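You operate a simulated robot arm through the tools that you are given. There is no shell and no other tool. Be economical: measure what you need, move in short steps, check, and stop when the job is done.

Carry out the task below with a simulated two-armed robot. There is one attempt and no reset: what you move stays moved.

JOB
Pick up the jar that says "clay" from the top of the yard table with one hand, pass it to the other hand and put it on the top of the brown table. Set down upright: jar.

The check looks at the end state, three seconds after you hand in, the way a careful person would. Anything else that was tipped, shoved, dropped, spilled or broken makes it a failure.

ROBOT AND FRAMES
Two 7-joint arms with two-finger parallel grippers on one trunk, on a base that drives. Base frame: it is fixed to the floor where the robot stands at the start and does not move with it; the origin is under the middle of the robot, x ahead of it, y to its left, z up; the surface under the hand at the start is at about z = 800. Readings come in mm, degrees, newtons and seconds.
The left shoulder is at the start at [-12, 188, 1176], the right one opposite. With the tool pointing down near the work surface each hand reaches from about 100 to 860 mm from the robot's upright axis, wherever it stands, measured 20 degrees to its own side. Places, roughly: top of the brown table [-2700, -1600, 800]. Payload 4.4 kg a hand.
The tool frame of a hand sits at the grasp point between the pads (the TCP): z along the fingers, y along the line on which they close. The tips reach 23 mm beyond it. Largest opening 94 mm; finger width 38, thickness 10; the body of the gripper, 54 by 96 mm, starts 39 mm behind the TCP.
Orientation is that of the tool frame in the base frame, as a unit quaternion [w, x, y, z]. With the fingers straight down and closing along the base's y, the tool's x points along the base's -x, its y along +y and its z along -z.

CONTROLS
- The arms move only by the tool move_arm. It takes "left_series", "right_series" or both (then of equal length, played together; a hand with none holds still); each is a list of rows, each a list of 7 numbers: the opening in per cent of the stroke, from 0 (shut) to 100 (fully open), then the shift along the base's x, y, z in mm, then the turn, a rotation vector about the base's x, y, z in degrees. In form: [[fingers, x, y, z, ax, ay, az], ...]. A call has 1 to 10 rows; each row shifts and turns the commanded pose from where the row before left it. A row lasts 0.2 s, in which the tool goes at most 50 mm and 8.6 degrees; a call with a longer step from one row to the next is refused whole, and so is a gripper value outside its range. A pose out of reach is approached as far as the arm can. The call stops where the force on the tool passes 40 N (or 10 N more than at its start, if that is more) or the arm is blocked; 0.2 s more then pass. Each finger travels about 108 mm/s and halts on what it meets, pressing with about 37 N; the grip force reading is that of the motor and also rises with nothing between the fingers. The clock runs only during rows and for 0.2 s after the last one: add rows that do not move to give the fingers time. The reply holds the time, the measured pose of the TCP, the force on the tool along the base axes, the opening and the grip force, in the units named above and with some noise, with the torque about the TCP (base axes, N m) and any sound that the robot's microphone picked up.
- Cameras (640 x 400 px; columns grow to the right, rows downward): "scene" is now at [85.9, -55, 1348]; the picture's right is [-0.34, -0.94, -0.03], its down [-0.49, 0.20, -0.85] and it looks along [0.80, -0.27, -0.53] (base axes); focal length 270 px, centre (320, 200). "left" rides on the left gripper at [87, -16, -74] in its tool frame; the picture's right is [0.18, 0.98, 0.00], its down [-0.58, 0.11, -0.81] and it looks along [-0.79, 0.15, 0.59] (tool axes); focal length 243 px, centre (320, 200). "right" rides on the right gripper at [87, 16, -75] in its tool frame; the picture's right is [-0.18, 0.98, 0.00], its down [-0.58, -0.11, -0.81] and it looks along [-0.79, -0.15, 0.59] (tool axes); focal length 243 px, centre (320, 200).
- capture(camera): a new picture of that camera. The clock stands still meanwhile.
- lift_body(by): slides the trunk up (or, below 0, down) by that many mm; the arms and the scene camera ride with it, the base frame stays. It gives what a move gives, with no picture.
- base_move(legs): drives the robot by 1 to 6 legs, each [ahead, left, turn to the left] in mm, mm and degrees, along the robot's own axes; the way and the turn of a leg run together, so that a leg with both is an arc; at most 1500 mm and 180 degrees a leg. The arms and the cameras ride along, it lands a little off, and it stops where it bumps. It gives what a move gives.
- pan_tilt(pan, tilt): turns the head with the scene camera to pan (to the left, within 80 degrees either way) and tilt (down, from -29 to 69), counted from straight ahead of the robot. It gives what a move gives.
- measure_at(camera, pixels): there is no depth. For up to 12 entries [column, row, z] of the newest picture of that camera ("zoom" is the newest enlarged one), the place [x, y] in the base frame at which the ray of that pixel passes the height z, good to about 2 mm. The clock stands still meanwhile.
- close_up(camera, box): a new picture of the part [left, top, right, bottom] of that camera's present view, enlarged. The clock stands still meanwhile.
- job_done(): hands the job in; it is judged then, once.

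Work in short steps. Measure before you move; look again where a grasp or a placing could have gone wrong, and mend it. You have 80 turns and 78 pictures in all, those below and enlarged ones among them. Open the grippers and draw the arms clear of the work before you hand the job in, unless the task says otherwise; then end with one line.

The tools are called by a JSON object that holds its "method" and its "body". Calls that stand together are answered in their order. move_arm: Moves the arms, as the interface text tells. Its arguments: {"type":"object","properties":{"left_series":{"type":"array","items":{"type":"array","items":{"type":"number"}}},"right_series":{"type":"array","items":{"type":"array","items":{"type":"number"}}}},"required":[]} The other tools are called the same way: lift_body (by) slides the trunk up or down; base_move (legs) drives the base; pan_tilt (pan, tilt) turns the head that bears the scene camera; capture (camera) takes a picture; measure_at (camera, pixels) gives the place at which the rays of pixels pass given heights; close_up (camera, box) takes an enlarged picture of a part of a camera's view; job_done () hands the job in.

At the start:

```text
t: 0.0
left_eef_pos: [493.2, 19.6, 1049.5]
left_orientation: [-0.038, 0.017, 0.999, 0.01]
left_ft_force: [-0.3, -0.2, 0.1]
left_moment: [0.0, 0.01, 0.0]
left_width: 94.1
left_grasp_force: 0.1
right_eef_pos: [387.7, -402.8, 1098.4]
right_orientation: [0.011, 0.0, 1.0, 0.011]
right_ft_force: [-0.3, 0.8, 0.8]
right_moment: [0.01, -0.02, 0.01]
right_width: 94.1
right_grasp_force: 0.1
trunk travel left (down, up): [-250.0, 313.0]
robot x, y, heading: [-42.5, -0.4, 0.0]
head pan, tilt: [-19.8, 33.1]
```

scene: 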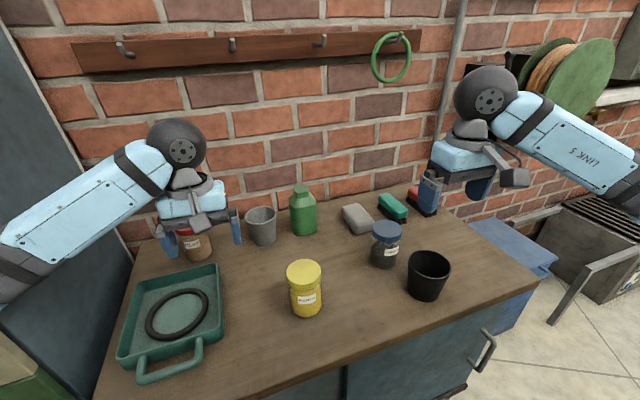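
right: 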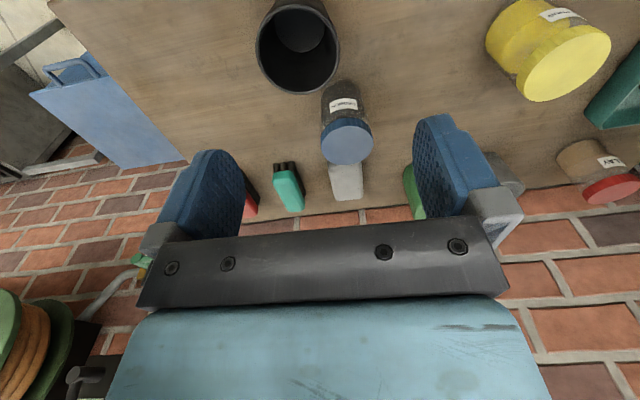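
left: 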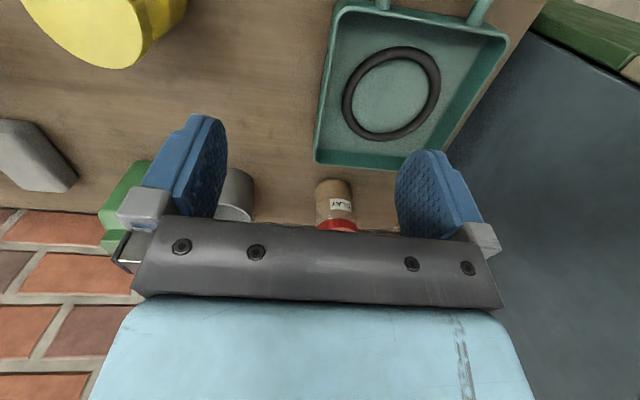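

The left view shows a red-lidded jar near (338,205) that seems to read "CLAY". I enlarge the labels of all the jars to be sure.

{"method": "close_up", "body": {"camera": "left", "box": [280, 160, 400, 235]}}

{"method": "close_up", "body": {"camera": "scene", "box": [140, 170, 460, 370]}}

{"method": "close_up", "body": {"camera": "right", "box": [300, 0, 640, 212]}}

```text
5.33 times, centred on (340, 198) of left
```

zoom: 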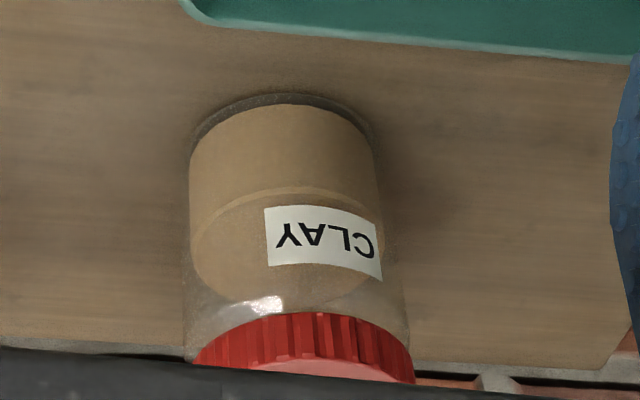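

```text
2.00 times, centred on (300, 270) of scene
```

zoom: 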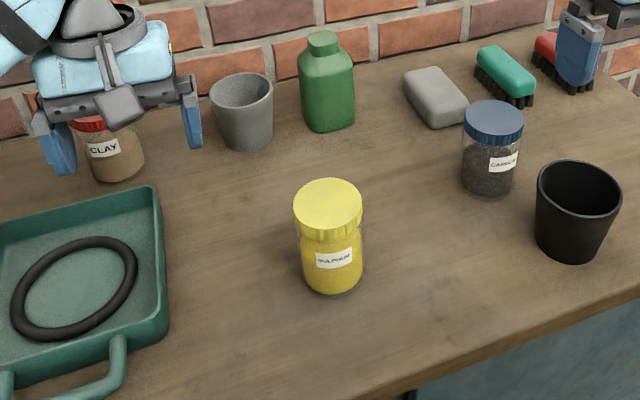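

```text
1.88 times, centred on (470, 106) of right
```

zoom: 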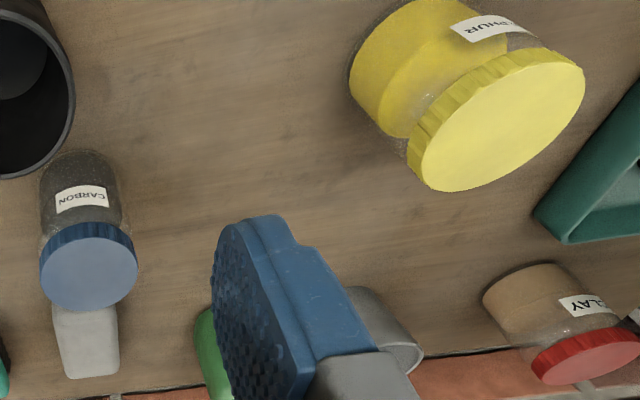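

The target is the red-lidded jar. I measure its base edge and sides in the left view, and the lid in the right view at several heights.

{"method": "measure_at", "body": {"camera": "left", "pixels": [[333.4, 178.9, 800], [315.3, 190, 800], [350.8, 190, 800], [333, 190, 800], [340, 224, 900], [340, 224, 880]]}}

{"method": "measure_at", "body": {"camera": "right", "pixels": [[611, 188.4, 870], [611, 188.4, 890], [611, 188.4, 910], [611, 188.4, 930]]}}

{"method": "measure_at", "body": {"camera": "scene", "pixels": [[199, 261, 800], [186, 258, 800], [212, 252, 800], [186, 228, 880], [186, 228, 900]]}}

```text
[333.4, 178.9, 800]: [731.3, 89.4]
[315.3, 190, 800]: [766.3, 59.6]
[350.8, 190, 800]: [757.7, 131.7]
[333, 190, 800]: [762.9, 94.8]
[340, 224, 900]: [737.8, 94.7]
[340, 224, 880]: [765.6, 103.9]
```

```text
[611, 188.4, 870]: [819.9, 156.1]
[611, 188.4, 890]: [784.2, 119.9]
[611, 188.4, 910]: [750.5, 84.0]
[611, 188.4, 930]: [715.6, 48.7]
```

```text
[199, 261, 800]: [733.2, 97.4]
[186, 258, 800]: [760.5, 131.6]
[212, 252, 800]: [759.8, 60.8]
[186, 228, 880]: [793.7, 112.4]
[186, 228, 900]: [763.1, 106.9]
```

The clay jar stands at about (765, 95), about 72 mm across, with its top near z=903. Next I check the room for the left fingers around it: bucket, tray corner and wall.

{"method": "measure_at", "body": {"camera": "scene", "pixels": [[246, 217, 870], [252, 240, 800], [217, 264, 830], [135, 278, 830], [172, 270, 830], [250, 205, 800], [130, 240, 800]]}}

{"method": "measure_at", "body": {"camera": "left", "pixels": [[318, 163, 830], [405, 168, 830], [252, 175, 870], [250, 210, 800], [390, 229, 800]]}}

```text
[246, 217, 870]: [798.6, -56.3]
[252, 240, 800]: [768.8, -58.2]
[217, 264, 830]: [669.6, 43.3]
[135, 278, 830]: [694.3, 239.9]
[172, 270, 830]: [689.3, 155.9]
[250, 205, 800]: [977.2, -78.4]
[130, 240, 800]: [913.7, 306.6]
```

```text
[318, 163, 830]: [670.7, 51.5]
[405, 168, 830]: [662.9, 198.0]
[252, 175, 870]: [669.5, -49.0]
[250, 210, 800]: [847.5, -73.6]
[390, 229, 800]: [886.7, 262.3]
```

There is room: the bucket edge is at y≈-56, the tray at x<695, and the table's back edge near x≈885. I move the left hand above the jar, levelling the tool on the way.

{"method": "move_arm", "body": {"left_series": [[100, 34, 9, -5, -0.3, -1.1, 0.5], [100, 34, 9, -5, -0.3, -1.1, 0.5], [100, 34, 10, -5, -0.3, -1.1, 0.5], [100, 34, 10, -5, -0.25, -1.1, 0.45], [100, 34, 10, -5, 0, 0, 0], [100, 34, 10, -5, 0, 0, 0], [100, 35, 9, -5, 0, 0, 0], [100, 35, 9, -5, 0, 0, 0], [100, 0, 0, 0, 0, 0, 0]]}}

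{"method": "capture", "body": {"camera": "left"}}

{"method": "capture", "body": {"camera": "scene"}}

```text
t: 2.2
left_eef_pos: [753.5, 140.1, 988.1]
left_orientation: [-0.019, -0.014, 1.0, -0.014]
left_ft_force: [0.7, -0.7, 0.5]
left_moment: [0.01, -0.01, -0.01]
left_width: 94.0
left_grasp_force: 0.0
right_eef_pos: [391.6, -369.8, 1111.5]
right_orientation: [0.011, -0.01, 1.0, -0.001]
right_ft_force: [0.7, -0.4, 0.3]
right_moment: [0.0, 0.04, 0.01]
right_width: 93.9
right_grasp_force: 0.1
trunk travel left (down, up): [-250.0, 313.0]
robot x, y, heading: [-47.6, 4.9, 1.3]
head pan, tilt: [-19.8, 33.1]
stopped in row 9 (left hand): the arm was blocked; the commanded pose is now the measured one
```

```text
71 pictures are left
```

left: 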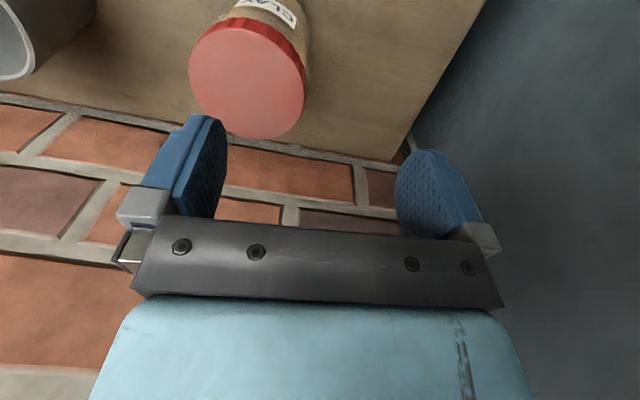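

```text
70 pictures are left
```

scene: 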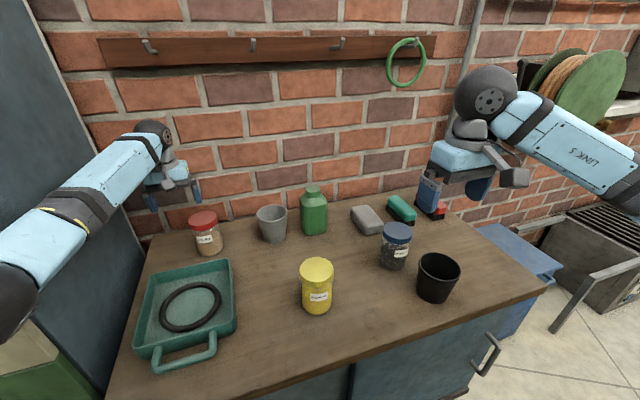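

The left arm was blocked, probably elbow against the cabinet on the left, and the base was nudged (now y=4.9, heading 1.3°). The jar is untouched, so I draw the hand back the way it came.

{"method": "move_arm", "body": {"left_series": [[100, -35, -14, 8, 0, 0, 0], [100, -35, -14, 8, 0, 0, 0], [100, -35, -14, 8, 0, 0, 0], [100, -35, -14, 8, 0, 0, 0], [100, -35, -14, 8, 0, 0, 0], [100, -35, -14, 8, 0, 0, 0], [100, -35, -14, 8, 0, 0, 0], [100, -30, -10, 4, 0, 0, 0]]}}

{"method": "pan_tilt", "body": {"pan": 60, "tilt": 45}}

{"method": "capture", "body": {"camera": "scene"}}

{"method": "pan_tilt", "body": {"pan": -60, "tilt": 45}}

{"method": "capture", "body": {"camera": "scene"}}

{"method": "pan_tilt", "body": {"pan": 0, "tilt": 60}}

{"method": "capture", "body": {"camera": "scene"}}

```text
t: 4.0
left_eef_pos: [487.9, 8.3, 1041.3]
left_orientation: [-0.023, -0.006, 1.0, -0.01]
left_ft_force: [0.1, 1.2, 0.5]
left_moment: [-0.01, 0.0, 0.01]
left_width: 93.8
left_grasp_force: 0.0
right_eef_pos: [403.5, -381.4, 1099.7]
right_orientation: [0.004, -0.007, 1.0, 0.004]
right_ft_force: [0.0, -0.9, 0.5]
right_moment: [0.01, 0.0, 0.0]
right_width: 94.0
right_grasp_force: 0.1
trunk travel left (down, up): [-250.0, 313.0]
robot x, y, heading: [-43.4, 6.7, 0.6]
head pan, tilt: [-19.8, 33.1]
```

```text
t: 5.5
left_eef_pos: [489.1, 9.3, 1041.5]
left_orientation: [-0.019, -0.005, 1.0, -0.009]
left_ft_force: [0.0, -0.6, 0.4]
left_moment: [-0.02, -0.01, 0.05]
left_width: 94.1
left_grasp_force: 0.1
right_eef_pos: [400.2, -382.3, 1098.8]
right_orientation: [0.005, -0.005, 1.0, 0.002]
right_ft_force: [0.7, 0.5, -0.2]
right_moment: [0.0, 0.0, 0.0]
right_width: 94.1
right_grasp_force: 0.1
trunk travel left (down, up): [-250.0, 313.0]
robot x, y, heading: [-43.9, 5.7, 0.7]
head pan, tilt: [60.0, 45.0]
```

```text
69 pictures are left
```

scene: 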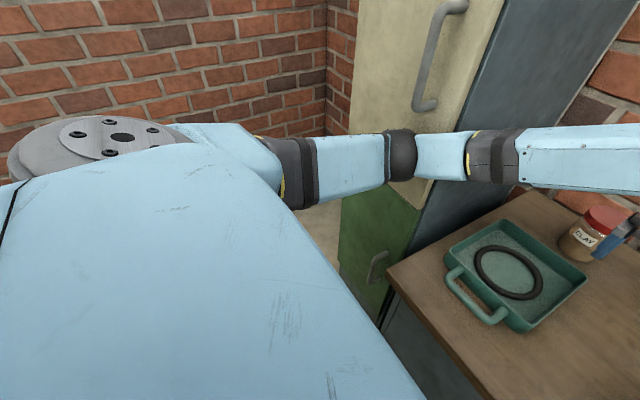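

```text
t: 7.5
left_eef_pos: [488.6, 9.9, 1042.4]
left_orientation: [-0.02, -0.005, 1.0, -0.01]
left_ft_force: [0.3, 0.4, 0.3]
left_moment: [0.01, 0.03, 0.01]
left_width: 94.1
left_grasp_force: 0.0
right_eef_pos: [399.1, -382.8, 1099.7]
right_orientation: [0.004, -0.006, 1.0, 0.002]
right_ft_force: [-0.3, -0.6, 0.3]
right_moment: [0.02, 0.02, 0.01]
right_width: 94.0
right_grasp_force: 0.1
trunk travel left (down, up): [-250.0, 313.0]
robot x, y, heading: [-46.5, 2.3, 0.5]
head pan, tilt: [-60.0, 45.0]
```

```text
68 pictures are left
```

scene: 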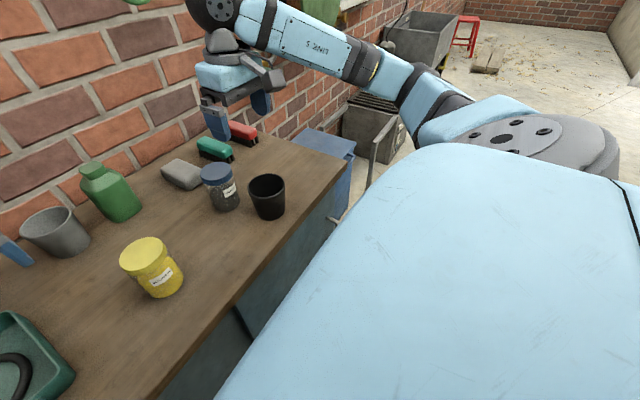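

```text
t: 8.8
left_eef_pos: [488.9, 9.8, 1043.7]
left_orientation: [-0.019, -0.006, 1.0, -0.01]
left_ft_force: [-0.3, -0.1, 0.0]
left_moment: [-0.01, -0.02, 0.0]
left_width: 94.1
left_grasp_force: 0.1
right_eef_pos: [400.0, -382.5, 1100.2]
right_orientation: [0.005, -0.006, 1.0, 0.003]
right_ft_force: [0.1, -0.7, -0.3]
right_moment: [-0.01, 0.01, -0.04]
right_width: 94.1
right_grasp_force: 0.0
trunk travel left (down, up): [-250.0, 313.0]
robot x, y, heading: [-47.1, 2.3, 0.7]
head pan, tilt: [0.0, 60.0]
```

```text
67 pictures are left
```

scene: 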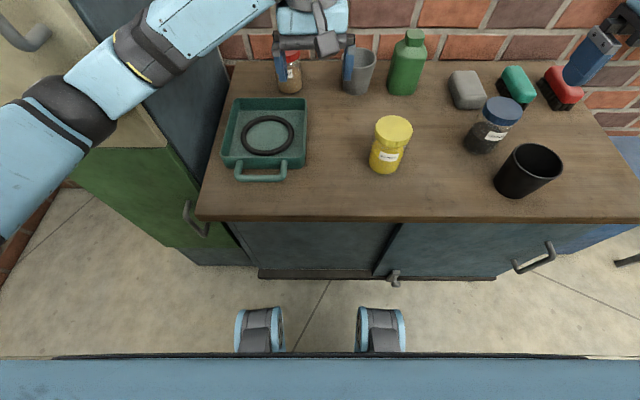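

The elbow clearly sits beside the tall cabinet on the left. I measure the gap between the front wheels (row 308) and the table's base (row 275), and the table edge, to see how far the base can go.

{"method": "measure_at", "body": {"camera": "scene", "pixels": [[260, 310, 60], [380, 308, 60], [320, 278, 0], [320, 222, 770], [197, 218, 770], [394, 283, 600], [187, 215, 600], [160, 145, 1000]]}}

```text
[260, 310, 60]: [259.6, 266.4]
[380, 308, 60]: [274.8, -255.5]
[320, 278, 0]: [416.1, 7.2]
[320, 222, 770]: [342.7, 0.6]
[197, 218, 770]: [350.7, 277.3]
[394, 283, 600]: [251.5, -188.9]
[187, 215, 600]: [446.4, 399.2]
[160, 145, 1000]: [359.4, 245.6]
```

Wheels reach x≈275 and the table edge is at x≈345, so a small advance is safe. I drive 140 mm right, away from the cabinet, and 35 mm ahead.

{"method": "base_move", "body": {"legs": [[0, -140, 0], [35, 0, 0]]}}

{"method": "pan_tilt", "body": {"pan": 10, "tilt": 40}}

{"method": "capture", "body": {"camera": "scene"}}

{"method": "capture", "body": {"camera": "left"}}

```text
t: 11.1
left_eef_pos: [534.0, -118.8, 1037.6]
left_orientation: [-0.023, -0.008, 1.0, -0.012]
left_ft_force: [-0.4, 0.2, -0.5]
left_moment: [0.0, 0.01, 0.02]
left_width: 94.0
left_grasp_force: 0.1
right_eef_pos: [443.5, -514.0, 1096.9]
right_orientation: [0.0, -0.007, 1.0, 0.0]
right_ft_force: [1.1, -0.2, 0.0]
right_moment: [-0.03, 0.04, 0.0]
right_width: 94.0
right_grasp_force: 0.0
trunk travel left (down, up): [-250.0, 313.0]
robot x, y, heading: [-12.0, -134.9, 0.5]
head pan, tilt: [0.0, 60.0]
```

```text
t: 12.0
left_eef_pos: [532.0, -119.5, 1038.4]
left_orientation: [-0.023, -0.007, 1.0, -0.012]
left_ft_force: [0.4, -0.4, -0.3]
left_moment: [0.01, 0.04, -0.02]
left_width: 93.8
left_grasp_force: 0.2
right_eef_pos: [444.1, -514.0, 1099.5]
right_orientation: [0.0, -0.005, 1.0, -0.002]
right_ft_force: [-0.6, 0.8, 0.2]
right_moment: [-0.02, 0.01, -0.02]
right_width: 93.9
right_grasp_force: 0.0
trunk travel left (down, up): [-250.0, 313.0]
robot x, y, heading: [-6.6, -135.1, 0.9]
head pan, tilt: [10.0, 40.0]
```

```text
66 pictures are left
```

scene: 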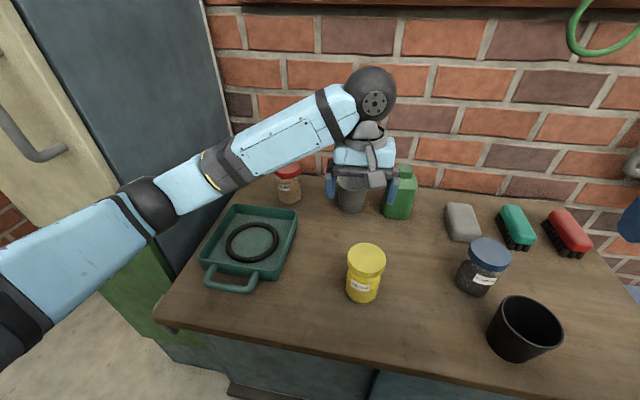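

```text
65 pictures are left
```

left: 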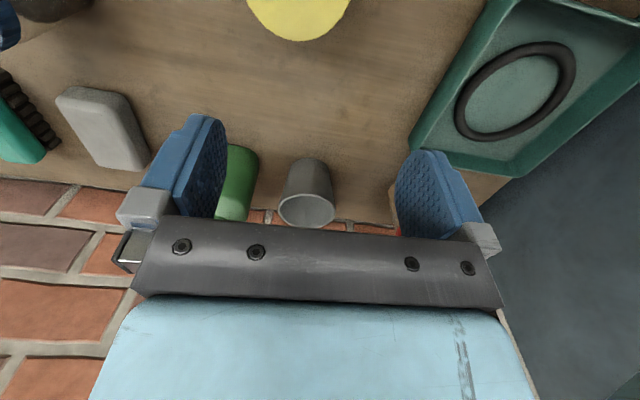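

The base is now near (-9,-135) with clearance, and the left hand is over the bucket. I bring it over the jar at z≈1030, in two halves so I can watch the elbow.

{"method": "move_arm", "body": {"left_series": [[100, 26, 24, 0, 0.3, -0.6, -0.2], [100, 26, 24, 0, 0.3, -0.6, -0.2], [100, 26, 24, 0, 0.3, -0.6, -0.2], [100, 26, 24, 0, 0.3, -0.6, -0.2], [100, 26, 24, 0, 0.2, -0.2, 0], [100, 26, 24, 0, 0, 0, 0], [100, 26, 24, 0, 0, 0, 0], [100, 26, 24, 0, 0, 0, 0], [100, 26, 23, 0, 0, 0, 0], [100, 0, 0, 0, 0, 0, 0]]}}

{"method": "capture", "body": {"camera": "left"}}

{"method": "capture", "body": {"camera": "scene"}}

```text
t: 14.4
left_eef_pos: [748.9, 113.1, 1042.4]
left_orientation: [0.0, -0.014, 1.0, 0.001]
left_ft_force: [0.7, 0.4, -0.4]
left_moment: [-0.02, 0.0, -0.01]
left_width: 93.9
left_grasp_force: 0.0
right_eef_pos: [434.6, -508.6, 1105.5]
right_orientation: [0.006, -0.015, 1.0, 0.002]
right_ft_force: [0.8, 0.1, -0.2]
right_moment: [0.0, 0.03, 0.05]
right_width: 93.9
right_grasp_force: 0.2
trunk travel left (down, up): [-250.0, 313.0]
robot x, y, heading: [-10.5, -136.8, 1.7]
head pan, tilt: [10.0, 40.0]
stopped in row 10 (left hand): the arm was blocked; the commanded pose is now the measured one
```

```text
64 pictures are left
```

left: 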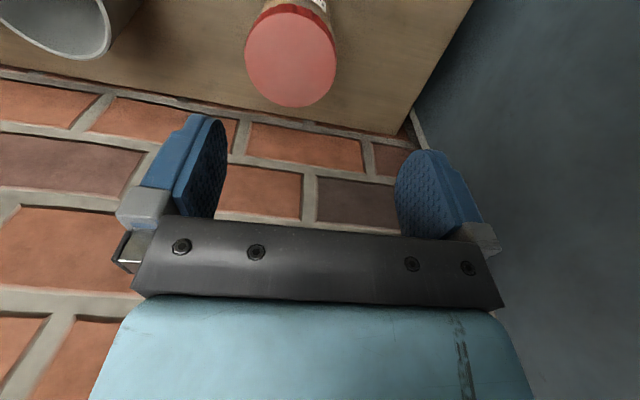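

```text
63 pictures are left
```

scene: 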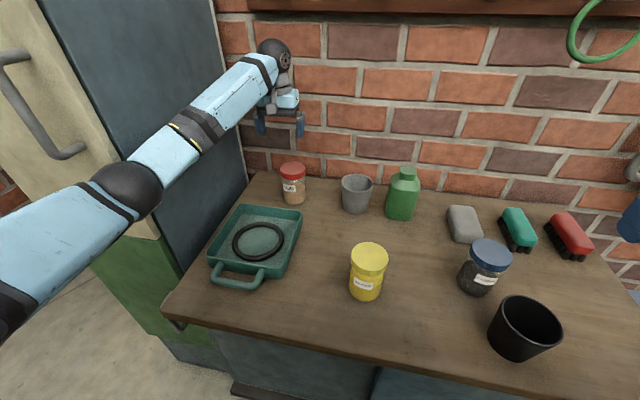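

The stop came at x≈750 again, so the wrist ball, which sticks out ahead of the tool, is meeting the wall and not the elbow meeting the cabinet. I back off 60 mm and yaw the hand by -72°, which turns the ball sideways and also suits the pass.

{"method": "move_arm", "body": {"left_series": [[100, -30, -8, 0, 0, 0, 0], [100, -30, -8, 0, 0, 0, -8], [100, 0, 0, 0, 0, 0, -8], [100, 0, 0, 0, 0, 0, -8], [100, 0, 0, 0, 0, 0, -8], [100, 0, 0, 0, 0, 0, -8], [100, 0, 0, 0, 0, 0, -8], [100, 0, 0, 0, 0, 0, -8], [100, 0, 0, 0, 0, 0, -8], [100, 0, 0, 0, 0, 0, -8]]}}

{"method": "capture", "body": {"camera": "left"}}

{"method": "capture", "body": {"camera": "scene"}}

```text
t: 16.6
left_eef_pos: [696.7, 85.5, 1037.7]
left_orientation: [-0.002, 0.583, 0.813, 0.006]
left_ft_force: [-0.3, 0.0, -0.4]
left_moment: [-0.03, 0.03, -0.02]
left_width: 94.0
left_grasp_force: 0.1
right_eef_pos: [439.3, -512.4, 1100.4]
right_orientation: [0.004, -0.011, 1.0, 0.002]
right_ft_force: [0.2, -0.3, 0.8]
right_moment: [-0.02, -0.02, -0.05]
right_width: 94.0
right_grasp_force: 0.0
trunk travel left (down, up): [-250.0, 313.0]
robot x, y, heading: [-9.1, -136.6, 1.4]
head pan, tilt: [10.0, 40.0]
```

```text
62 pictures are left
```

left: 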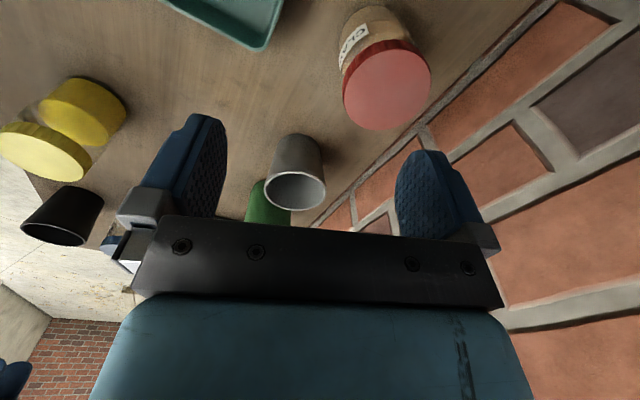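

```text
61 pictures are left
```

scene: 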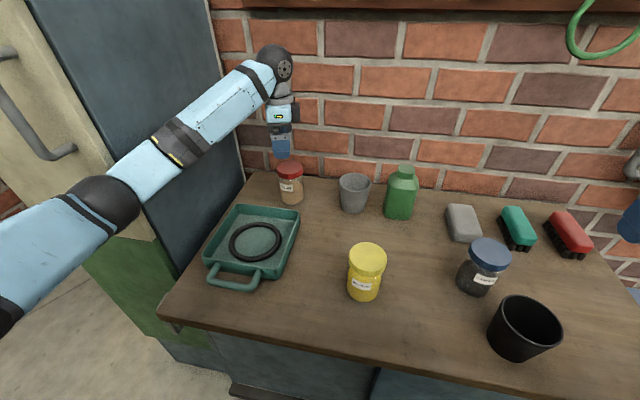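

Joint positions matter here, so I locate the wrist ball (275,65 in scene) along its ray. I also measure the jar lid, centred at (388,84) in the left view.

{"method": "measure_at", "body": {"camera": "scene", "pixels": [[275, 65, 1150], [275, 65, 1200], [275, 65, 1250], [275, 65, 1300], [240, 172, 800], [300, 176, 800], [290, 168, 903], [291, 204, 800]]}}

{"method": "measure_at", "body": {"camera": "left", "pixels": [[388, 84, 903], [346, 92, 903], [428, 78, 903], [380, 41, 903], [397, 130, 903], [310, 226, 800], [430, 120, 800]]}}

```text
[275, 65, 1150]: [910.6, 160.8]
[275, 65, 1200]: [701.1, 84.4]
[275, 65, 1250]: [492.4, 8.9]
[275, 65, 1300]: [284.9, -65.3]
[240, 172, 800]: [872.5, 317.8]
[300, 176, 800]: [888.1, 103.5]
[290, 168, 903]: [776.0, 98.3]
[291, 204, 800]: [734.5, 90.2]
```

```text
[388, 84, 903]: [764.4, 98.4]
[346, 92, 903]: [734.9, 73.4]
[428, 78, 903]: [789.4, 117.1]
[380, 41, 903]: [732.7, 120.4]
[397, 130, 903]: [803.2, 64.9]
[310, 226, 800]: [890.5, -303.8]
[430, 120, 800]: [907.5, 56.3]
```

The ball is right above the TCP (z≈1200), and the wall at x≈888 is too far off to touch it. The rail with hooks may be what blocks the wrist, so I look up at it.

{"method": "pan_tilt", "body": {"pan": 15, "tilt": 12}}

{"method": "capture", "body": {"camera": "scene"}}

```text
t: 17.5
left_eef_pos: [696.9, 87.1, 1037.0]
left_orientation: [-0.003, 0.582, 0.813, 0.006]
left_ft_force: [0.5, -0.1, -0.5]
left_moment: [-0.02, 0.02, -0.02]
left_width: 94.1
left_grasp_force: 0.1
right_eef_pos: [438.8, -510.9, 1099.7]
right_orientation: [0.004, -0.01, 1.0, 0.003]
right_ft_force: [-0.3, 0.4, 0.5]
right_moment: [-0.01, 0.02, 0.0]
right_width: 94.0
right_grasp_force: 0.0
trunk travel left (down, up): [-250.0, 313.0]
robot x, y, heading: [-9.8, -135.3, 1.2]
head pan, tilt: [15.0, 12.0]
```

```text
60 pictures are left
```

scene: 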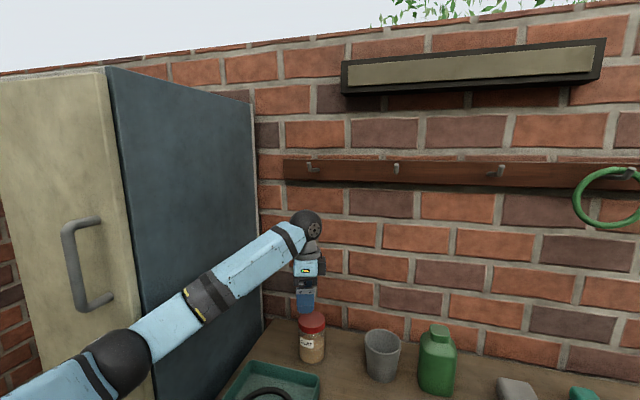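

The rail sits higher than the wrist reached on the first try, so it isn't the cause. The elbow may be bumping the front corner of the cabinet, so I look there.

{"method": "pan_tilt", "body": {"pan": 50, "tilt": 50}}

{"method": "capture", "body": {"camera": "scene"}}

```text
t: 18.5
left_eef_pos: [696.1, 86.8, 1035.7]
left_orientation: [-0.003, 0.581, 0.814, 0.006]
left_ft_force: [-0.6, -0.1, 0.3]
left_moment: [0.05, 0.01, 0.02]
left_width: 93.9
left_grasp_force: 0.0
right_eef_pos: [439.0, -511.9, 1099.9]
right_orientation: [0.004, -0.01, 1.0, 0.003]
right_ft_force: [0.0, 1.3, 1.0]
right_moment: [0.0, 0.01, 0.01]
right_width: 94.0
right_grasp_force: 0.0
trunk travel left (down, up): [-250.0, 313.0]
robot x, y, heading: [-13.6, -134.0, 1.3]
head pan, tilt: [50.0, 50.0]
```

```text
59 pictures are left
```

scene: 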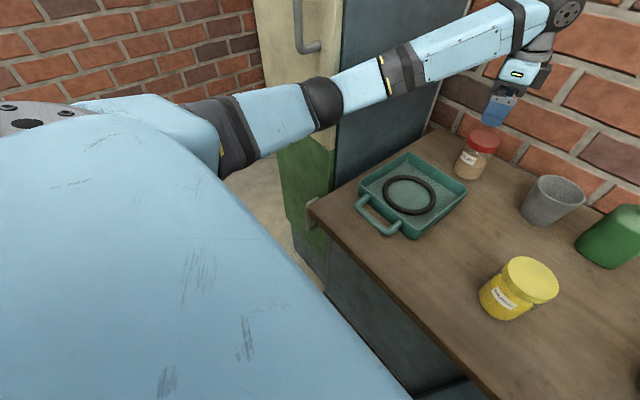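

I measure the elbow ball (322,103) and the cabinet's lower front corner, near (325,290), to compare them.

{"method": "measure_at", "body": {"camera": "scene", "pixels": [[322, 103, 950], [322, 103, 1000], [322, 103, 1050], [322, 103, 1100], [325, 290, 0], [310, 207, 780], [335, 150, 800], [335, 150, 1000], [335, 60, 1000]]}}

```text
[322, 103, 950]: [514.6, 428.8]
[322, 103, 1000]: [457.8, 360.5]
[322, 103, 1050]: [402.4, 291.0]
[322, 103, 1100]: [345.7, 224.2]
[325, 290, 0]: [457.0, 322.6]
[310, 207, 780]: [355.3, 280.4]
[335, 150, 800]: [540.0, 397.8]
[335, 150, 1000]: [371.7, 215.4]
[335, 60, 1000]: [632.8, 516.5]
```

The elbow (about (355,235,1092)) is clear of the cabinet corner near (457,322). With the hand now yawed, I test the reach ahead in small steps toward (765,97).

{"method": "move_arm", "body": {"left_series": [[100, 12, 2, -6, 0, 0, 0], [100, 12, 2, -6, 0, 0, 0], [100, 12, 2, -6, 0, 0, 0], [100, 12, 2, -6, 0, 0, 0], [100, 10, 2, -6, 0, 0, 0], [100, 10, 1, -6, 0, 0, 0], [100, 0, 0, 0, 0, 0, 0]]}}

{"method": "capture", "body": {"camera": "scene"}}

{"method": "capture", "body": {"camera": "left"}}

```text
t: 20.1
left_eef_pos: [772.0, 100.5, 999.8]
left_orientation: [-0.001, 0.583, 0.812, 0.004]
left_ft_force: [-0.1, 0.0, 0.6]
left_moment: [-0.02, -0.03, 0.0]
left_width: 94.0
left_grasp_force: 0.0
right_eef_pos: [442.2, -509.2, 1102.0]
right_orientation: [0.002, -0.009, 1.0, -0.001]
right_ft_force: [-0.9, 0.4, 1.5]
right_moment: [0.03, -0.04, -0.01]
right_width: 94.0
right_grasp_force: 0.2
trunk travel left (down, up): [-250.0, 313.0]
robot x, y, heading: [-9.0, -135.4, 0.6]
head pan, tilt: [50.0, 50.0]
```

```text
58 pictures are left
```

scene: 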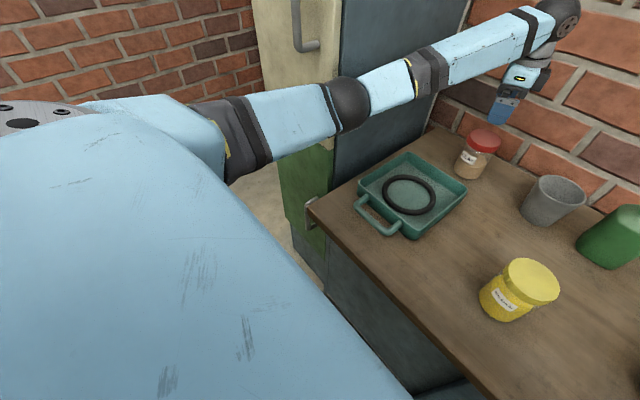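

```text
57 pictures are left
```

left: 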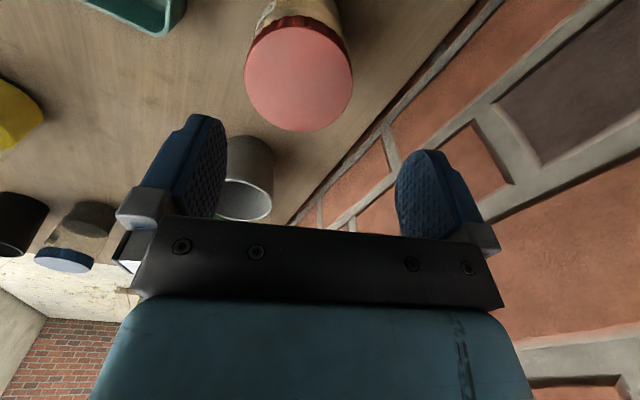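

No block this time; the hand is at (772,100,1000). I re-measure the lid in the new left view, centred near (299,75), and its rim points.

{"method": "measure_at", "body": {"camera": "left", "pixels": [[299, 75, 903], [246, 78, 903], [352, 72, 903], [299, 28, 903], [299, 130, 903], [299, 75, 895], [299, 75, 910]]}}

```text
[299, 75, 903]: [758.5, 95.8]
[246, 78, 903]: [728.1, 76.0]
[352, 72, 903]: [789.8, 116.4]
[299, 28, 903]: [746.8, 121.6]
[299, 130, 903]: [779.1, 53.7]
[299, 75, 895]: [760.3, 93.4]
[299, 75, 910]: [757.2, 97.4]
```

The lid centres near (761,95) and is about 75 mm wide, so the 94 mm opening leaves about 10 mm each side. I shift -10,-5 and lower to z≈935, then check before the last part.

{"method": "move_arm", "body": {"left_series": [[100, -10, -5, 0, 0, 0, 0], [100, 0, 0, -20, 0, 0, 0], [100, 0, 0, -20, 0, 0, 0], [100, 0, 0, -20, 0, 0, 0], [100, 0, 0, 0, 0, 0, 0]]}}

{"method": "capture", "body": {"camera": "left"}}

{"method": "close_up", "body": {"camera": "scene", "box": [420, 50, 620, 175]}}

```text
t: 21.3
left_eef_pos: [762.0, 98.0, 936.0]
left_orientation: [-0.004, 0.582, 0.813, 0.003]
left_ft_force: [0.0, -0.3, 0.0]
left_moment: [0.0, 0.01, 0.0]
left_width: 94.0
left_grasp_force: 0.0
right_eef_pos: [445.4, -508.0, 1098.3]
right_orientation: [0.0, -0.01, 1.0, 0.0]
right_ft_force: [0.1, -0.6, -0.8]
right_moment: [0.0, 0.0, 0.03]
right_width: 93.8
right_grasp_force: 0.1
trunk travel left (down, up): [-250.0, 313.0]
robot x, y, heading: [-9.3, -138.5, 1.4]
head pan, tilt: [50.0, 50.0]
```

```text
56 pictures are left
```

left: 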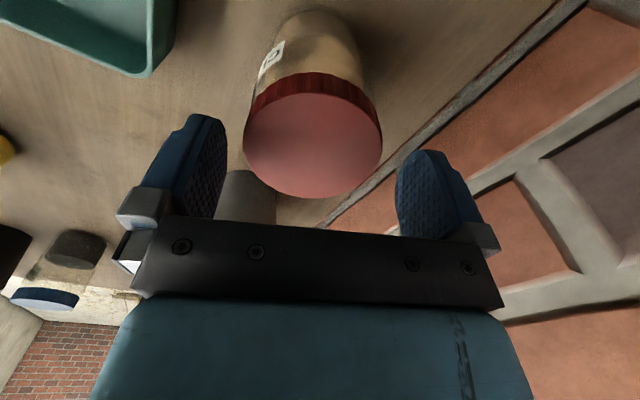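

```text
3.20 times, centred on (520, 112) of scene
```

zoom: 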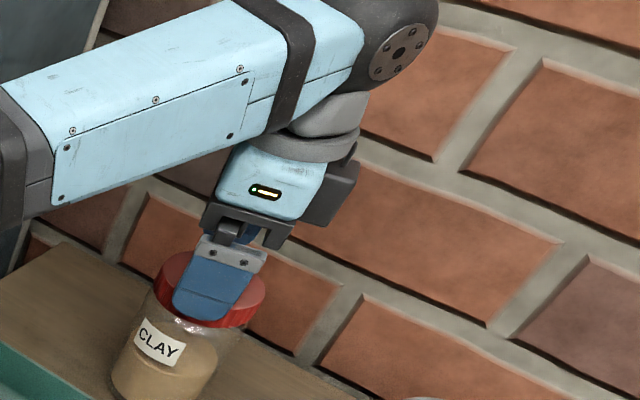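

The lid (243–382) sits centred between the fingers. I measure its centre once more to fix the fore-aft alignment.

{"method": "measure_at", "body": {"camera": "left", "pixels": [[313, 135, 903], [313, 73, 903], [313, 198, 903], [243, 137, 903], [382, 135, 903], [300, 12, 800]]}}

```text
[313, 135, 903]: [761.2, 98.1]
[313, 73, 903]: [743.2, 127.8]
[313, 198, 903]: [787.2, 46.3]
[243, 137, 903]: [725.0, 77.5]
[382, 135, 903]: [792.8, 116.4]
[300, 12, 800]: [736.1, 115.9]
```

The lid's top centre is about (763,94), so I nudge 1,-3 and lower to z≈884, keeping the fingers open.

{"method": "move_arm", "body": {"left_series": [[100, 1, -3, -10, 0, 0, 0], [100, 0, 0, -14, 0, 0, 0], [100, 0, 0, -14, 0, 0, 0], [100, 0, 0, -14, 0, 0, 0], [100, 0, 0, 0, 0, 0, 0]]}}

{"method": "capture", "body": {"camera": "left"}}

{"method": "close_up", "body": {"camera": "scene", "box": [420, 50, 620, 175]}}

```text
t: 22.5
left_eef_pos: [762.1, 93.3, 884.6]
left_orientation: [-0.004, 0.582, 0.813, 0.004]
left_ft_force: [0.2, -0.1, -0.1]
left_moment: [0.05, 0.01, 0.02]
left_width: 94.1
left_grasp_force: 0.0
right_eef_pos: [445.8, -507.7, 1098.0]
right_orientation: [0.0, -0.009, 1.0, 0.0]
right_ft_force: [0.2, -0.3, -0.5]
right_moment: [0.0, 0.0, -0.01]
right_width: 94.0
right_grasp_force: 0.0
trunk travel left (down, up): [-250.0, 313.0]
robot x, y, heading: [-9.4, -134.3, 1.2]
head pan, tilt: [50.0, 50.0]
```

```text
54 pictures are left
```

left: 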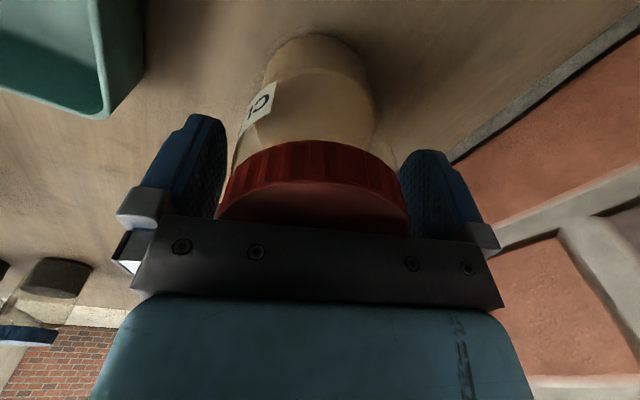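

```text
3.20 times, centred on (520, 112) of scene
```

zoom: 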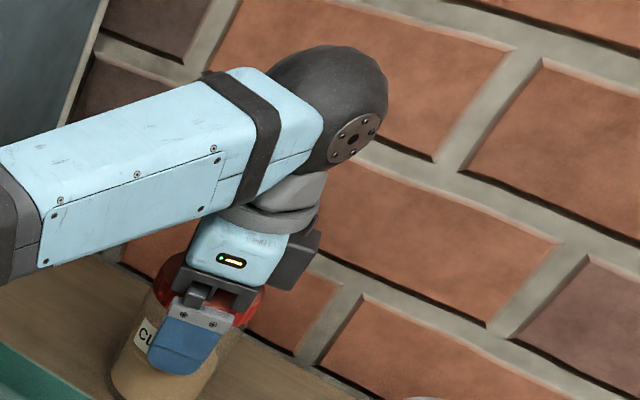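

The lid is between the pads with no contact force. I close the fingers.

{"method": "move_arm", "body": {"left_series": [[70, 0, 0, 0, 0, 0, 0], [40, 0, 0, 0, 0, 0, 0], [40, 0, 0, 0, 0, 0, 0], [40, 0, 0, 0, 0, 0, 0]]}}

{"method": "capture", "body": {"camera": "left"}}

```text
t: 23.5
left_eef_pos: [762.8, 93.8, 883.4]
left_orientation: [-0.005, 0.582, 0.813, 0.003]
left_ft_force: [0.2, 0.3, 0.6]
left_moment: [-0.04, -0.07, -0.01]
left_width: 75.2
left_grasp_force: 36.7
right_eef_pos: [446.3, -508.2, 1098.4]
right_orientation: [0.0, -0.011, 1.0, 0.0]
right_ft_force: [0.4, 0.6, -0.3]
right_moment: [-0.01, 0.03, 0.02]
right_width: 94.1
right_grasp_force: 0.0
trunk travel left (down, up): [-250.0, 313.0]
robot x, y, heading: [-11.9, -135.6, 1.3]
head pan, tilt: [50.0, 50.0]
```

```text
52 pictures are left
```

left: 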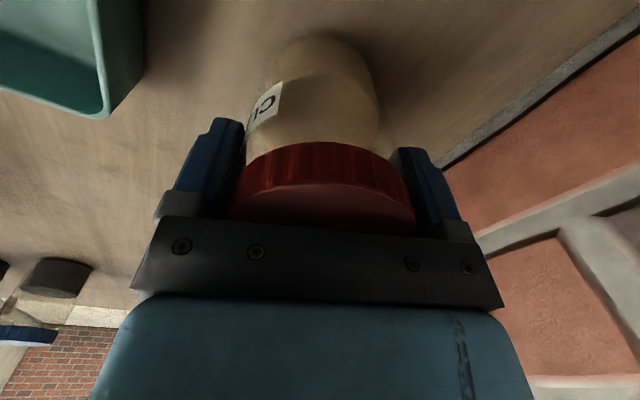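

The grip is firm on the lid: 75.2 mm at 36.7 N. I lift straight up, then draw the hand back toward the robot.

{"method": "move_arm", "body": {"left_series": [[40, 0, 0, 15, 0, 0, 0], [40, 0, 0, 25, 0, 0, 0], [40, 0, 0, 30, 0, 0, 0], [40, 0, 0, 30, 0, 0, 0], [40, 0, 0, 30, 0, 0, 0], [40, -10, 0, 10, 0, 0, 0]]}}

{"method": "capture", "body": {"camera": "left"}}

{"method": "capture", "body": {"camera": "scene"}}

```text
t: 24.9
left_eef_pos: [752.0, 97.1, 1023.7]
left_orientation: [-0.005, 0.582, 0.813, 0.002]
left_ft_force: [-0.4, -0.5, -2.9]
left_moment: [0.0, -0.03, 0.03]
left_width: 75.2
left_grasp_force: 37.2
right_eef_pos: [446.8, -507.4, 1099.4]
right_orientation: [0.001, -0.01, 1.0, -0.001]
right_ft_force: [-0.1, 0.2, 0.8]
right_moment: [0.01, 0.0, 0.01]
right_width: 94.1
right_grasp_force: 0.1
trunk travel left (down, up): [-250.0, 313.0]
robot x, y, heading: [-8.5, -136.9, 1.2]
head pan, tilt: [50.0, 50.0]
```

```text
51 pictures are left
```

left: 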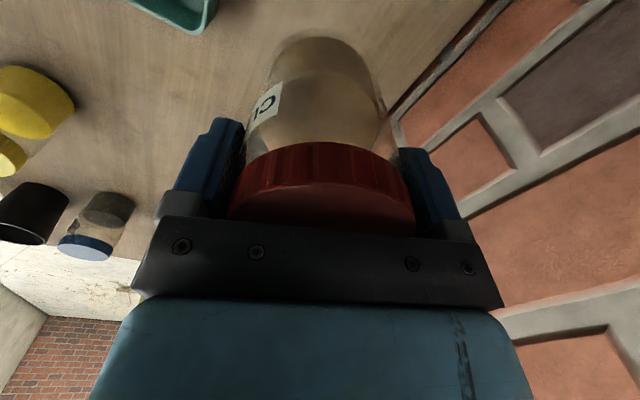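

```text
50 pictures are left
```

scene: 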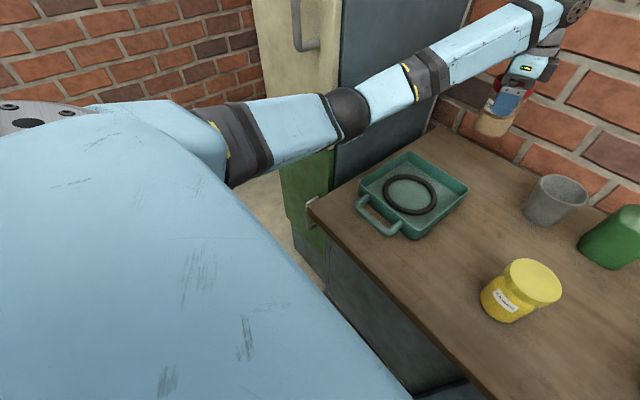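

The jar is up with nothing disturbed. I draw it back to about (527,-103) and 30 mm higher, clear of the green bottle.

{"method": "move_arm", "body": {"left_series": [[40, -25, -22, 6, 0, 0, 0], [40, -25, -22, 6, 0, 0, 0], [40, -25, -22, 6, 0, 0, 0], [40, -25, -22, 6, 0, 0, 0], [40, -25, -22, 6, 0, 0, 0], [40, -25, -22, 0, 0, 0, 0], [40, -25, -22, 0, 0, 0, 0], [40, -25, -22, 0, 0, 0, 0], [40, -25, -22, 0, 0, 0, 0]]}}

{"method": "pan_tilt", "body": {"pan": -80, "tilt": 10}}

{"method": "capture", "body": {"camera": "scene"}}

```text
t: 26.9
left_eef_pos: [536.8, -118.6, 1053.5]
left_orientation: [-0.009, 0.585, 0.811, 0.004]
left_ft_force: [1.0, -0.2, -3.8]
left_moment: [0.07, 0.1, 0.01]
left_width: 75.4
left_grasp_force: 37.3
right_eef_pos: [452.6, -518.2, 1094.2]
right_orientation: [-0.004, -0.008, 1.0, 0.002]
right_ft_force: [1.2, -1.1, -0.2]
right_moment: [0.06, 0.07, -0.03]
right_width: 94.0
right_grasp_force: 0.1
trunk travel left (down, up): [-250.0, 313.0]
robot x, y, heading: [-4.0, -135.8, 1.1]
head pan, tilt: [50.0, 50.0]
```

```text
t: 29.0
left_eef_pos: [527.5, -107.6, 1054.8]
left_orientation: [-0.004, 0.582, 0.814, 0.003]
left_ft_force: [-0.8, 0.0, -3.3]
left_moment: [-0.03, -0.02, 0.05]
left_width: 75.3
left_grasp_force: 37.1
right_eef_pos: [447.3, -508.6, 1098.5]
right_orientation: [0.001, -0.01, 1.0, 0.0]
right_ft_force: [0.2, 0.4, -0.1]
right_moment: [0.01, 0.02, -0.01]
right_width: 93.8
right_grasp_force: 0.1
trunk travel left (down, up): [-250.0, 313.0]
robot x, y, heading: [-10.8, -135.7, 0.9]
head pan, tilt: [-80.0, 10.0]
```

```text
49 pictures are left
```

scene: 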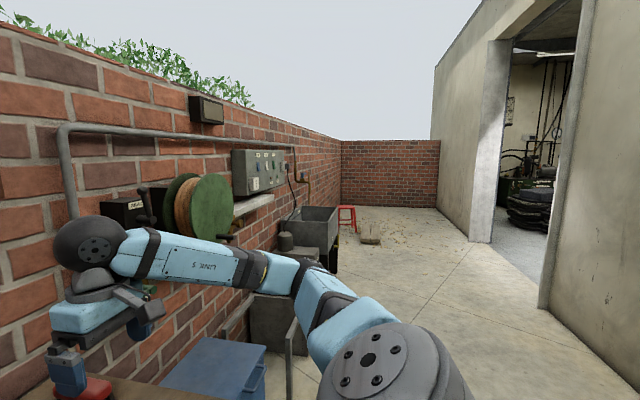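

The jar is held steadily. The brown table lies through the doorway on the right, so I measure the jambs and the building wall's foot to know the room behind me.

{"method": "measure_at", "body": {"camera": "scene", "pixels": [[478, 242, 0], [491, 242, 0], [540, 308, 0], [548, 312, 0], [630, 378, 0], [433, 207, 0], [525, 240, 0]]}}

```text
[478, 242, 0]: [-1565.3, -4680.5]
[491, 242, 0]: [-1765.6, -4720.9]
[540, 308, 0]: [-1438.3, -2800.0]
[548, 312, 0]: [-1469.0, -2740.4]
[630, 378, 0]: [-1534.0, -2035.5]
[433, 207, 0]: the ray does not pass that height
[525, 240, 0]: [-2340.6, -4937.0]
```

The building wall is at x≈-1500, with a doorway at y≈-2750 to -4690. I back off 500 mm from the work table to make room for the pass.

{"method": "base_move", "body": {"legs": [[-500, 0, 0]]}}

{"method": "pan_tilt", "body": {"pan": 0, "tilt": 35}}

{"method": "capture", "body": {"camera": "scene"}}

```text
t: 32.0
left_eef_pos: [23.3, -114.5, 1055.7]
left_orientation: [-0.004, 0.578, 0.816, 0.003]
left_ft_force: [0.7, 0.5, -2.5]
left_moment: [0.03, 0.02, 0.0]
left_width: 75.0
left_grasp_force: 36.5
right_eef_pos: [-53.0, -516.3, 1098.6]
right_orientation: [0.0, -0.016, 1.0, 0.0]
right_ft_force: [-0.2, -0.3, -0.2]
right_moment: [-0.04, -0.03, -0.01]
right_width: 94.0
right_grasp_force: 0.0
trunk travel left (down, up): [-250.0, 313.0]
robot x, y, heading: [-515.7, -148.2, 1.7]
head pan, tilt: [-80.0, 10.0]
```

```text
t: 33.5
left_eef_pos: [25.2, -114.5, 1055.2]
left_orientation: [-0.004, 0.578, 0.816, 0.003]
left_ft_force: [-0.3, -0.8, -2.7]
left_moment: [-0.01, 0.0, 0.01]
left_width: 74.9
left_grasp_force: 37.6
right_eef_pos: [-54.1, -517.5, 1099.6]
right_orientation: [0.0, -0.016, 1.0, 0.0]
right_ft_force: [0.0, -0.1, 0.4]
right_moment: [0.03, 0.02, -0.01]
right_width: 93.9
right_grasp_force: 0.0
trunk travel left (down, up): [-250.0, 313.0]
robot x, y, heading: [-513.8, -147.5, 1.7]
head pan, tilt: [0.0, 35.0]
```

```text
48 pictures are left
```

scene: 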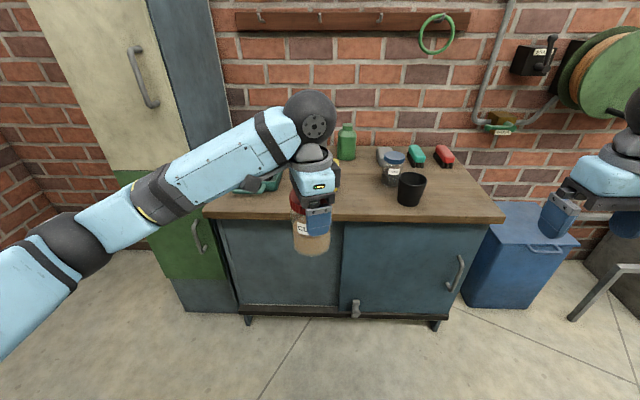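

For the pass, the right hand must point left (+y) with its camera up, gripping the jar's lower body, while the left hand's camera faces +y. I first yaw the right hand by -85° and the left by -20°, still far apart.

{"method": "move_arm", "body": {"left_series": [[40, 0, 0, 0, 0, 0, -2], [40, 0, 0, 0, 0, 0, -2], [40, 0, 0, 0, 0, 0, -2], [40, 0, 0, 0, 0, 0, -2], [40, 0, 0, 0, 0, 0, -2], [40, 0, 0, 0, 0, 0, -2], [40, 0, 0, 0, 0, 0, -2], [40, 0, 0, 0, 0, 0, -2], [40, 0, 0, 0, 0, 0, -2], [40, 0, 0, 0, 0, 0, -2]], "right_series": [[100, 0, 0, 0, 0, 0, -8.5], [100, 0, 0, 0, 0, 0, -8.5], [100, 0, 0, 0, 0, 0, -8.5], [100, 0, 0, 0, 0, 0, -8.5], [100, 0, 0, 0, 0, 0, -8.5], [100, 0, 0, 0, 0, 0, -8.5], [100, 0, 0, 0, 0, 0, -8.5], [100, 0, 0, 0, 0, 0, -8.5], [100, 0, 0, 0, 0, 0, -8.5], [100, 0, 0, 0, 0, 0, -8.5]]}}

```text
t: 35.7
left_eef_pos: [24.0, -116.1, 1054.1]
left_orientation: [-0.003, 0.711, 0.703, 0.004]
left_ft_force: [-1.1, -0.2, -3.4]
left_moment: [-0.03, 0.01, 0.05]
left_width: 74.8
left_grasp_force: 36.8
right_eef_pos: [-54.1, -516.6, 1098.3]
right_orientation: [0.0, 0.665, 0.747, 0.001]
right_ft_force: [-0.1, -0.7, 0.9]
right_moment: [0.02, 0.01, 0.0]
right_width: 94.0
right_grasp_force: 0.0
trunk travel left (down, up): [-250.0, 313.0]
robot x, y, heading: [-512.1, -146.9, 1.8]
head pan, tilt: [0.0, 35.0]
```

Both yaws went well. Now I tilt the right hand 85° about its closing axis so that its fingers point left.

{"method": "move_arm", "body": {"right_series": [[100, 0, 0, 0, 8.44, -0.98, 0], [100, 0, 0, 0, 8.44, -0.98, 0], [100, 0, 0, 0, 8.44, -0.98, 0], [100, 0, 0, 0, 8.44, -0.98, 0], [100, 0, 0, 0, 8.44, -0.98, 0], [100, 0, 0, 0, 8.44, -0.98, 0], [100, 0, 0, 0, 8.44, -0.98, 0], [100, 0, 0, 0, 8.44, -0.98, 0], [100, 0, 0, 0, 8.44, -0.98, 0], [100, 0, 0, 0, 8.44, -0.98, 0]]}}

{"method": "pan_tilt", "body": {"pan": -20, "tilt": 35}}

{"method": "capture", "body": {"camera": "scene"}}

```text
t: 37.9
left_eef_pos: [24.4, -115.3, 1054.8]
left_orientation: [-0.003, 0.711, 0.703, 0.004]
left_ft_force: [-0.1, 0.0, -2.8]
left_moment: [0.02, 0.0, -0.02]
left_width: 74.9
left_grasp_force: 36.9
right_eef_pos: [-53.5, -517.0, 1098.3]
right_orientation: [-0.386, 0.49, 0.55, 0.555]
right_ft_force: [0.0, -0.5, -0.3]
right_moment: [0.0, 0.01, -0.01]
right_width: 94.4
right_grasp_force: 0.1
trunk travel left (down, up): [-250.0, 313.0]
robot x, y, heading: [-513.0, -148.8, 1.9]
head pan, tilt: [0.0, 35.0]
```

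```text
t: 38.8
left_eef_pos: [23.8, -115.8, 1055.0]
left_orientation: [-0.004, 0.711, 0.703, 0.004]
left_ft_force: [0.3, 0.4, -3.2]
left_moment: [-0.02, -0.04, 0.01]
left_width: 74.8
left_grasp_force: 36.5
right_eef_pos: [-52.1, -516.1, 1097.8]
right_orientation: [-0.387, 0.49, 0.551, 0.553]
right_ft_force: [0.0, 0.2, 0.0]
right_moment: [0.0, 0.03, -0.01]
right_width: 94.1
right_grasp_force: 0.0
trunk travel left (down, up): [-250.0, 313.0]
robot x, y, heading: [-513.3, -150.7, 1.8]
head pan, tilt: [-20.0, 35.0]
```

```text
47 pictures are left
```

scene: 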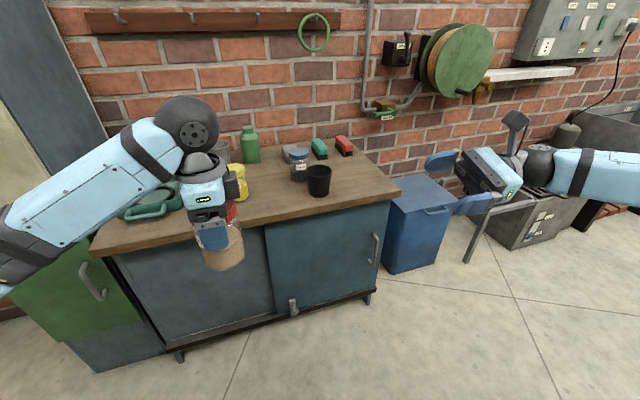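

The pose is reachable. The quaternion shows a roll error of about 13° and 5° of droop, so I correct both while moving to a pre-grasp point 140 mm short of the jar, with the hand axis 36 mm above the jar's base (z≈1007).

{"method": "move_arm", "body": {"right_series": [[100, 7.5, 32.75, -11.4, 0.78, 6.58, -0.58], [100, 7.5, 32.75, -11.4, 0.78, 6.58, -0.58], [100, 7.5, 32.75, -11.4, 5.0, -0.58, 0], [100, 7.5, 32.75, -11.4, 0, 0, 0], [100, 7.5, 32.75, -11.4, 0, 0, 0], [100, 7.5, 32.75, -11.4, 0, 0, 0], [100, 7.5, 32.75, -11.4, 0, 0, 0], [100, 7.5, 32.75, -11.4, 0, 0, 0], [100, 0, 0, 0, 0, 0, 0]]}}

{"method": "capture", "body": {"camera": "scene"}}

{"method": "capture", "body": {"camera": "right"}}

```text
t: 40.8
left_eef_pos: [23.9, -116.1, 1054.9]
left_orientation: [-0.004, 0.711, 0.703, 0.004]
left_ft_force: [0.3, 0.4, -3.0]
left_moment: [0.02, -0.01, -0.03]
left_width: 75.1
left_grasp_force: 37.3
right_eef_pos: [4.9, -254.1, 1006.2]
right_orientation: [-0.47, 0.528, 0.47, 0.529]
right_ft_force: [-0.2, -1.0, 0.3]
right_moment: [-0.01, 0.01, -0.03]
right_width: 94.1
right_grasp_force: 0.1
trunk travel left (down, up): [-250.0, 313.0]
robot x, y, heading: [-516.0, -148.5, 1.9]
head pan, tilt: [-20.0, 35.0]
```

```text
46 pictures are left
```

scene: 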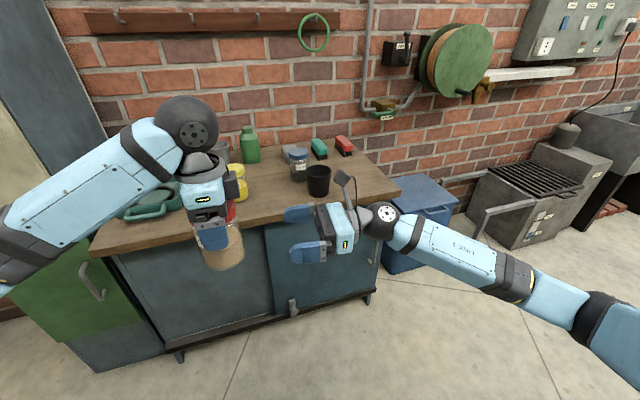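

```text
45 pictures are left
```

right: 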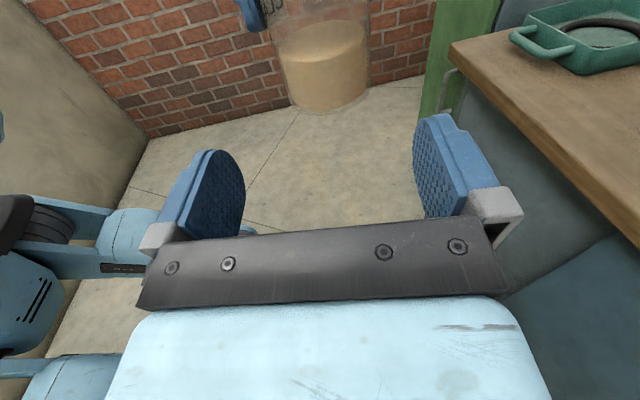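

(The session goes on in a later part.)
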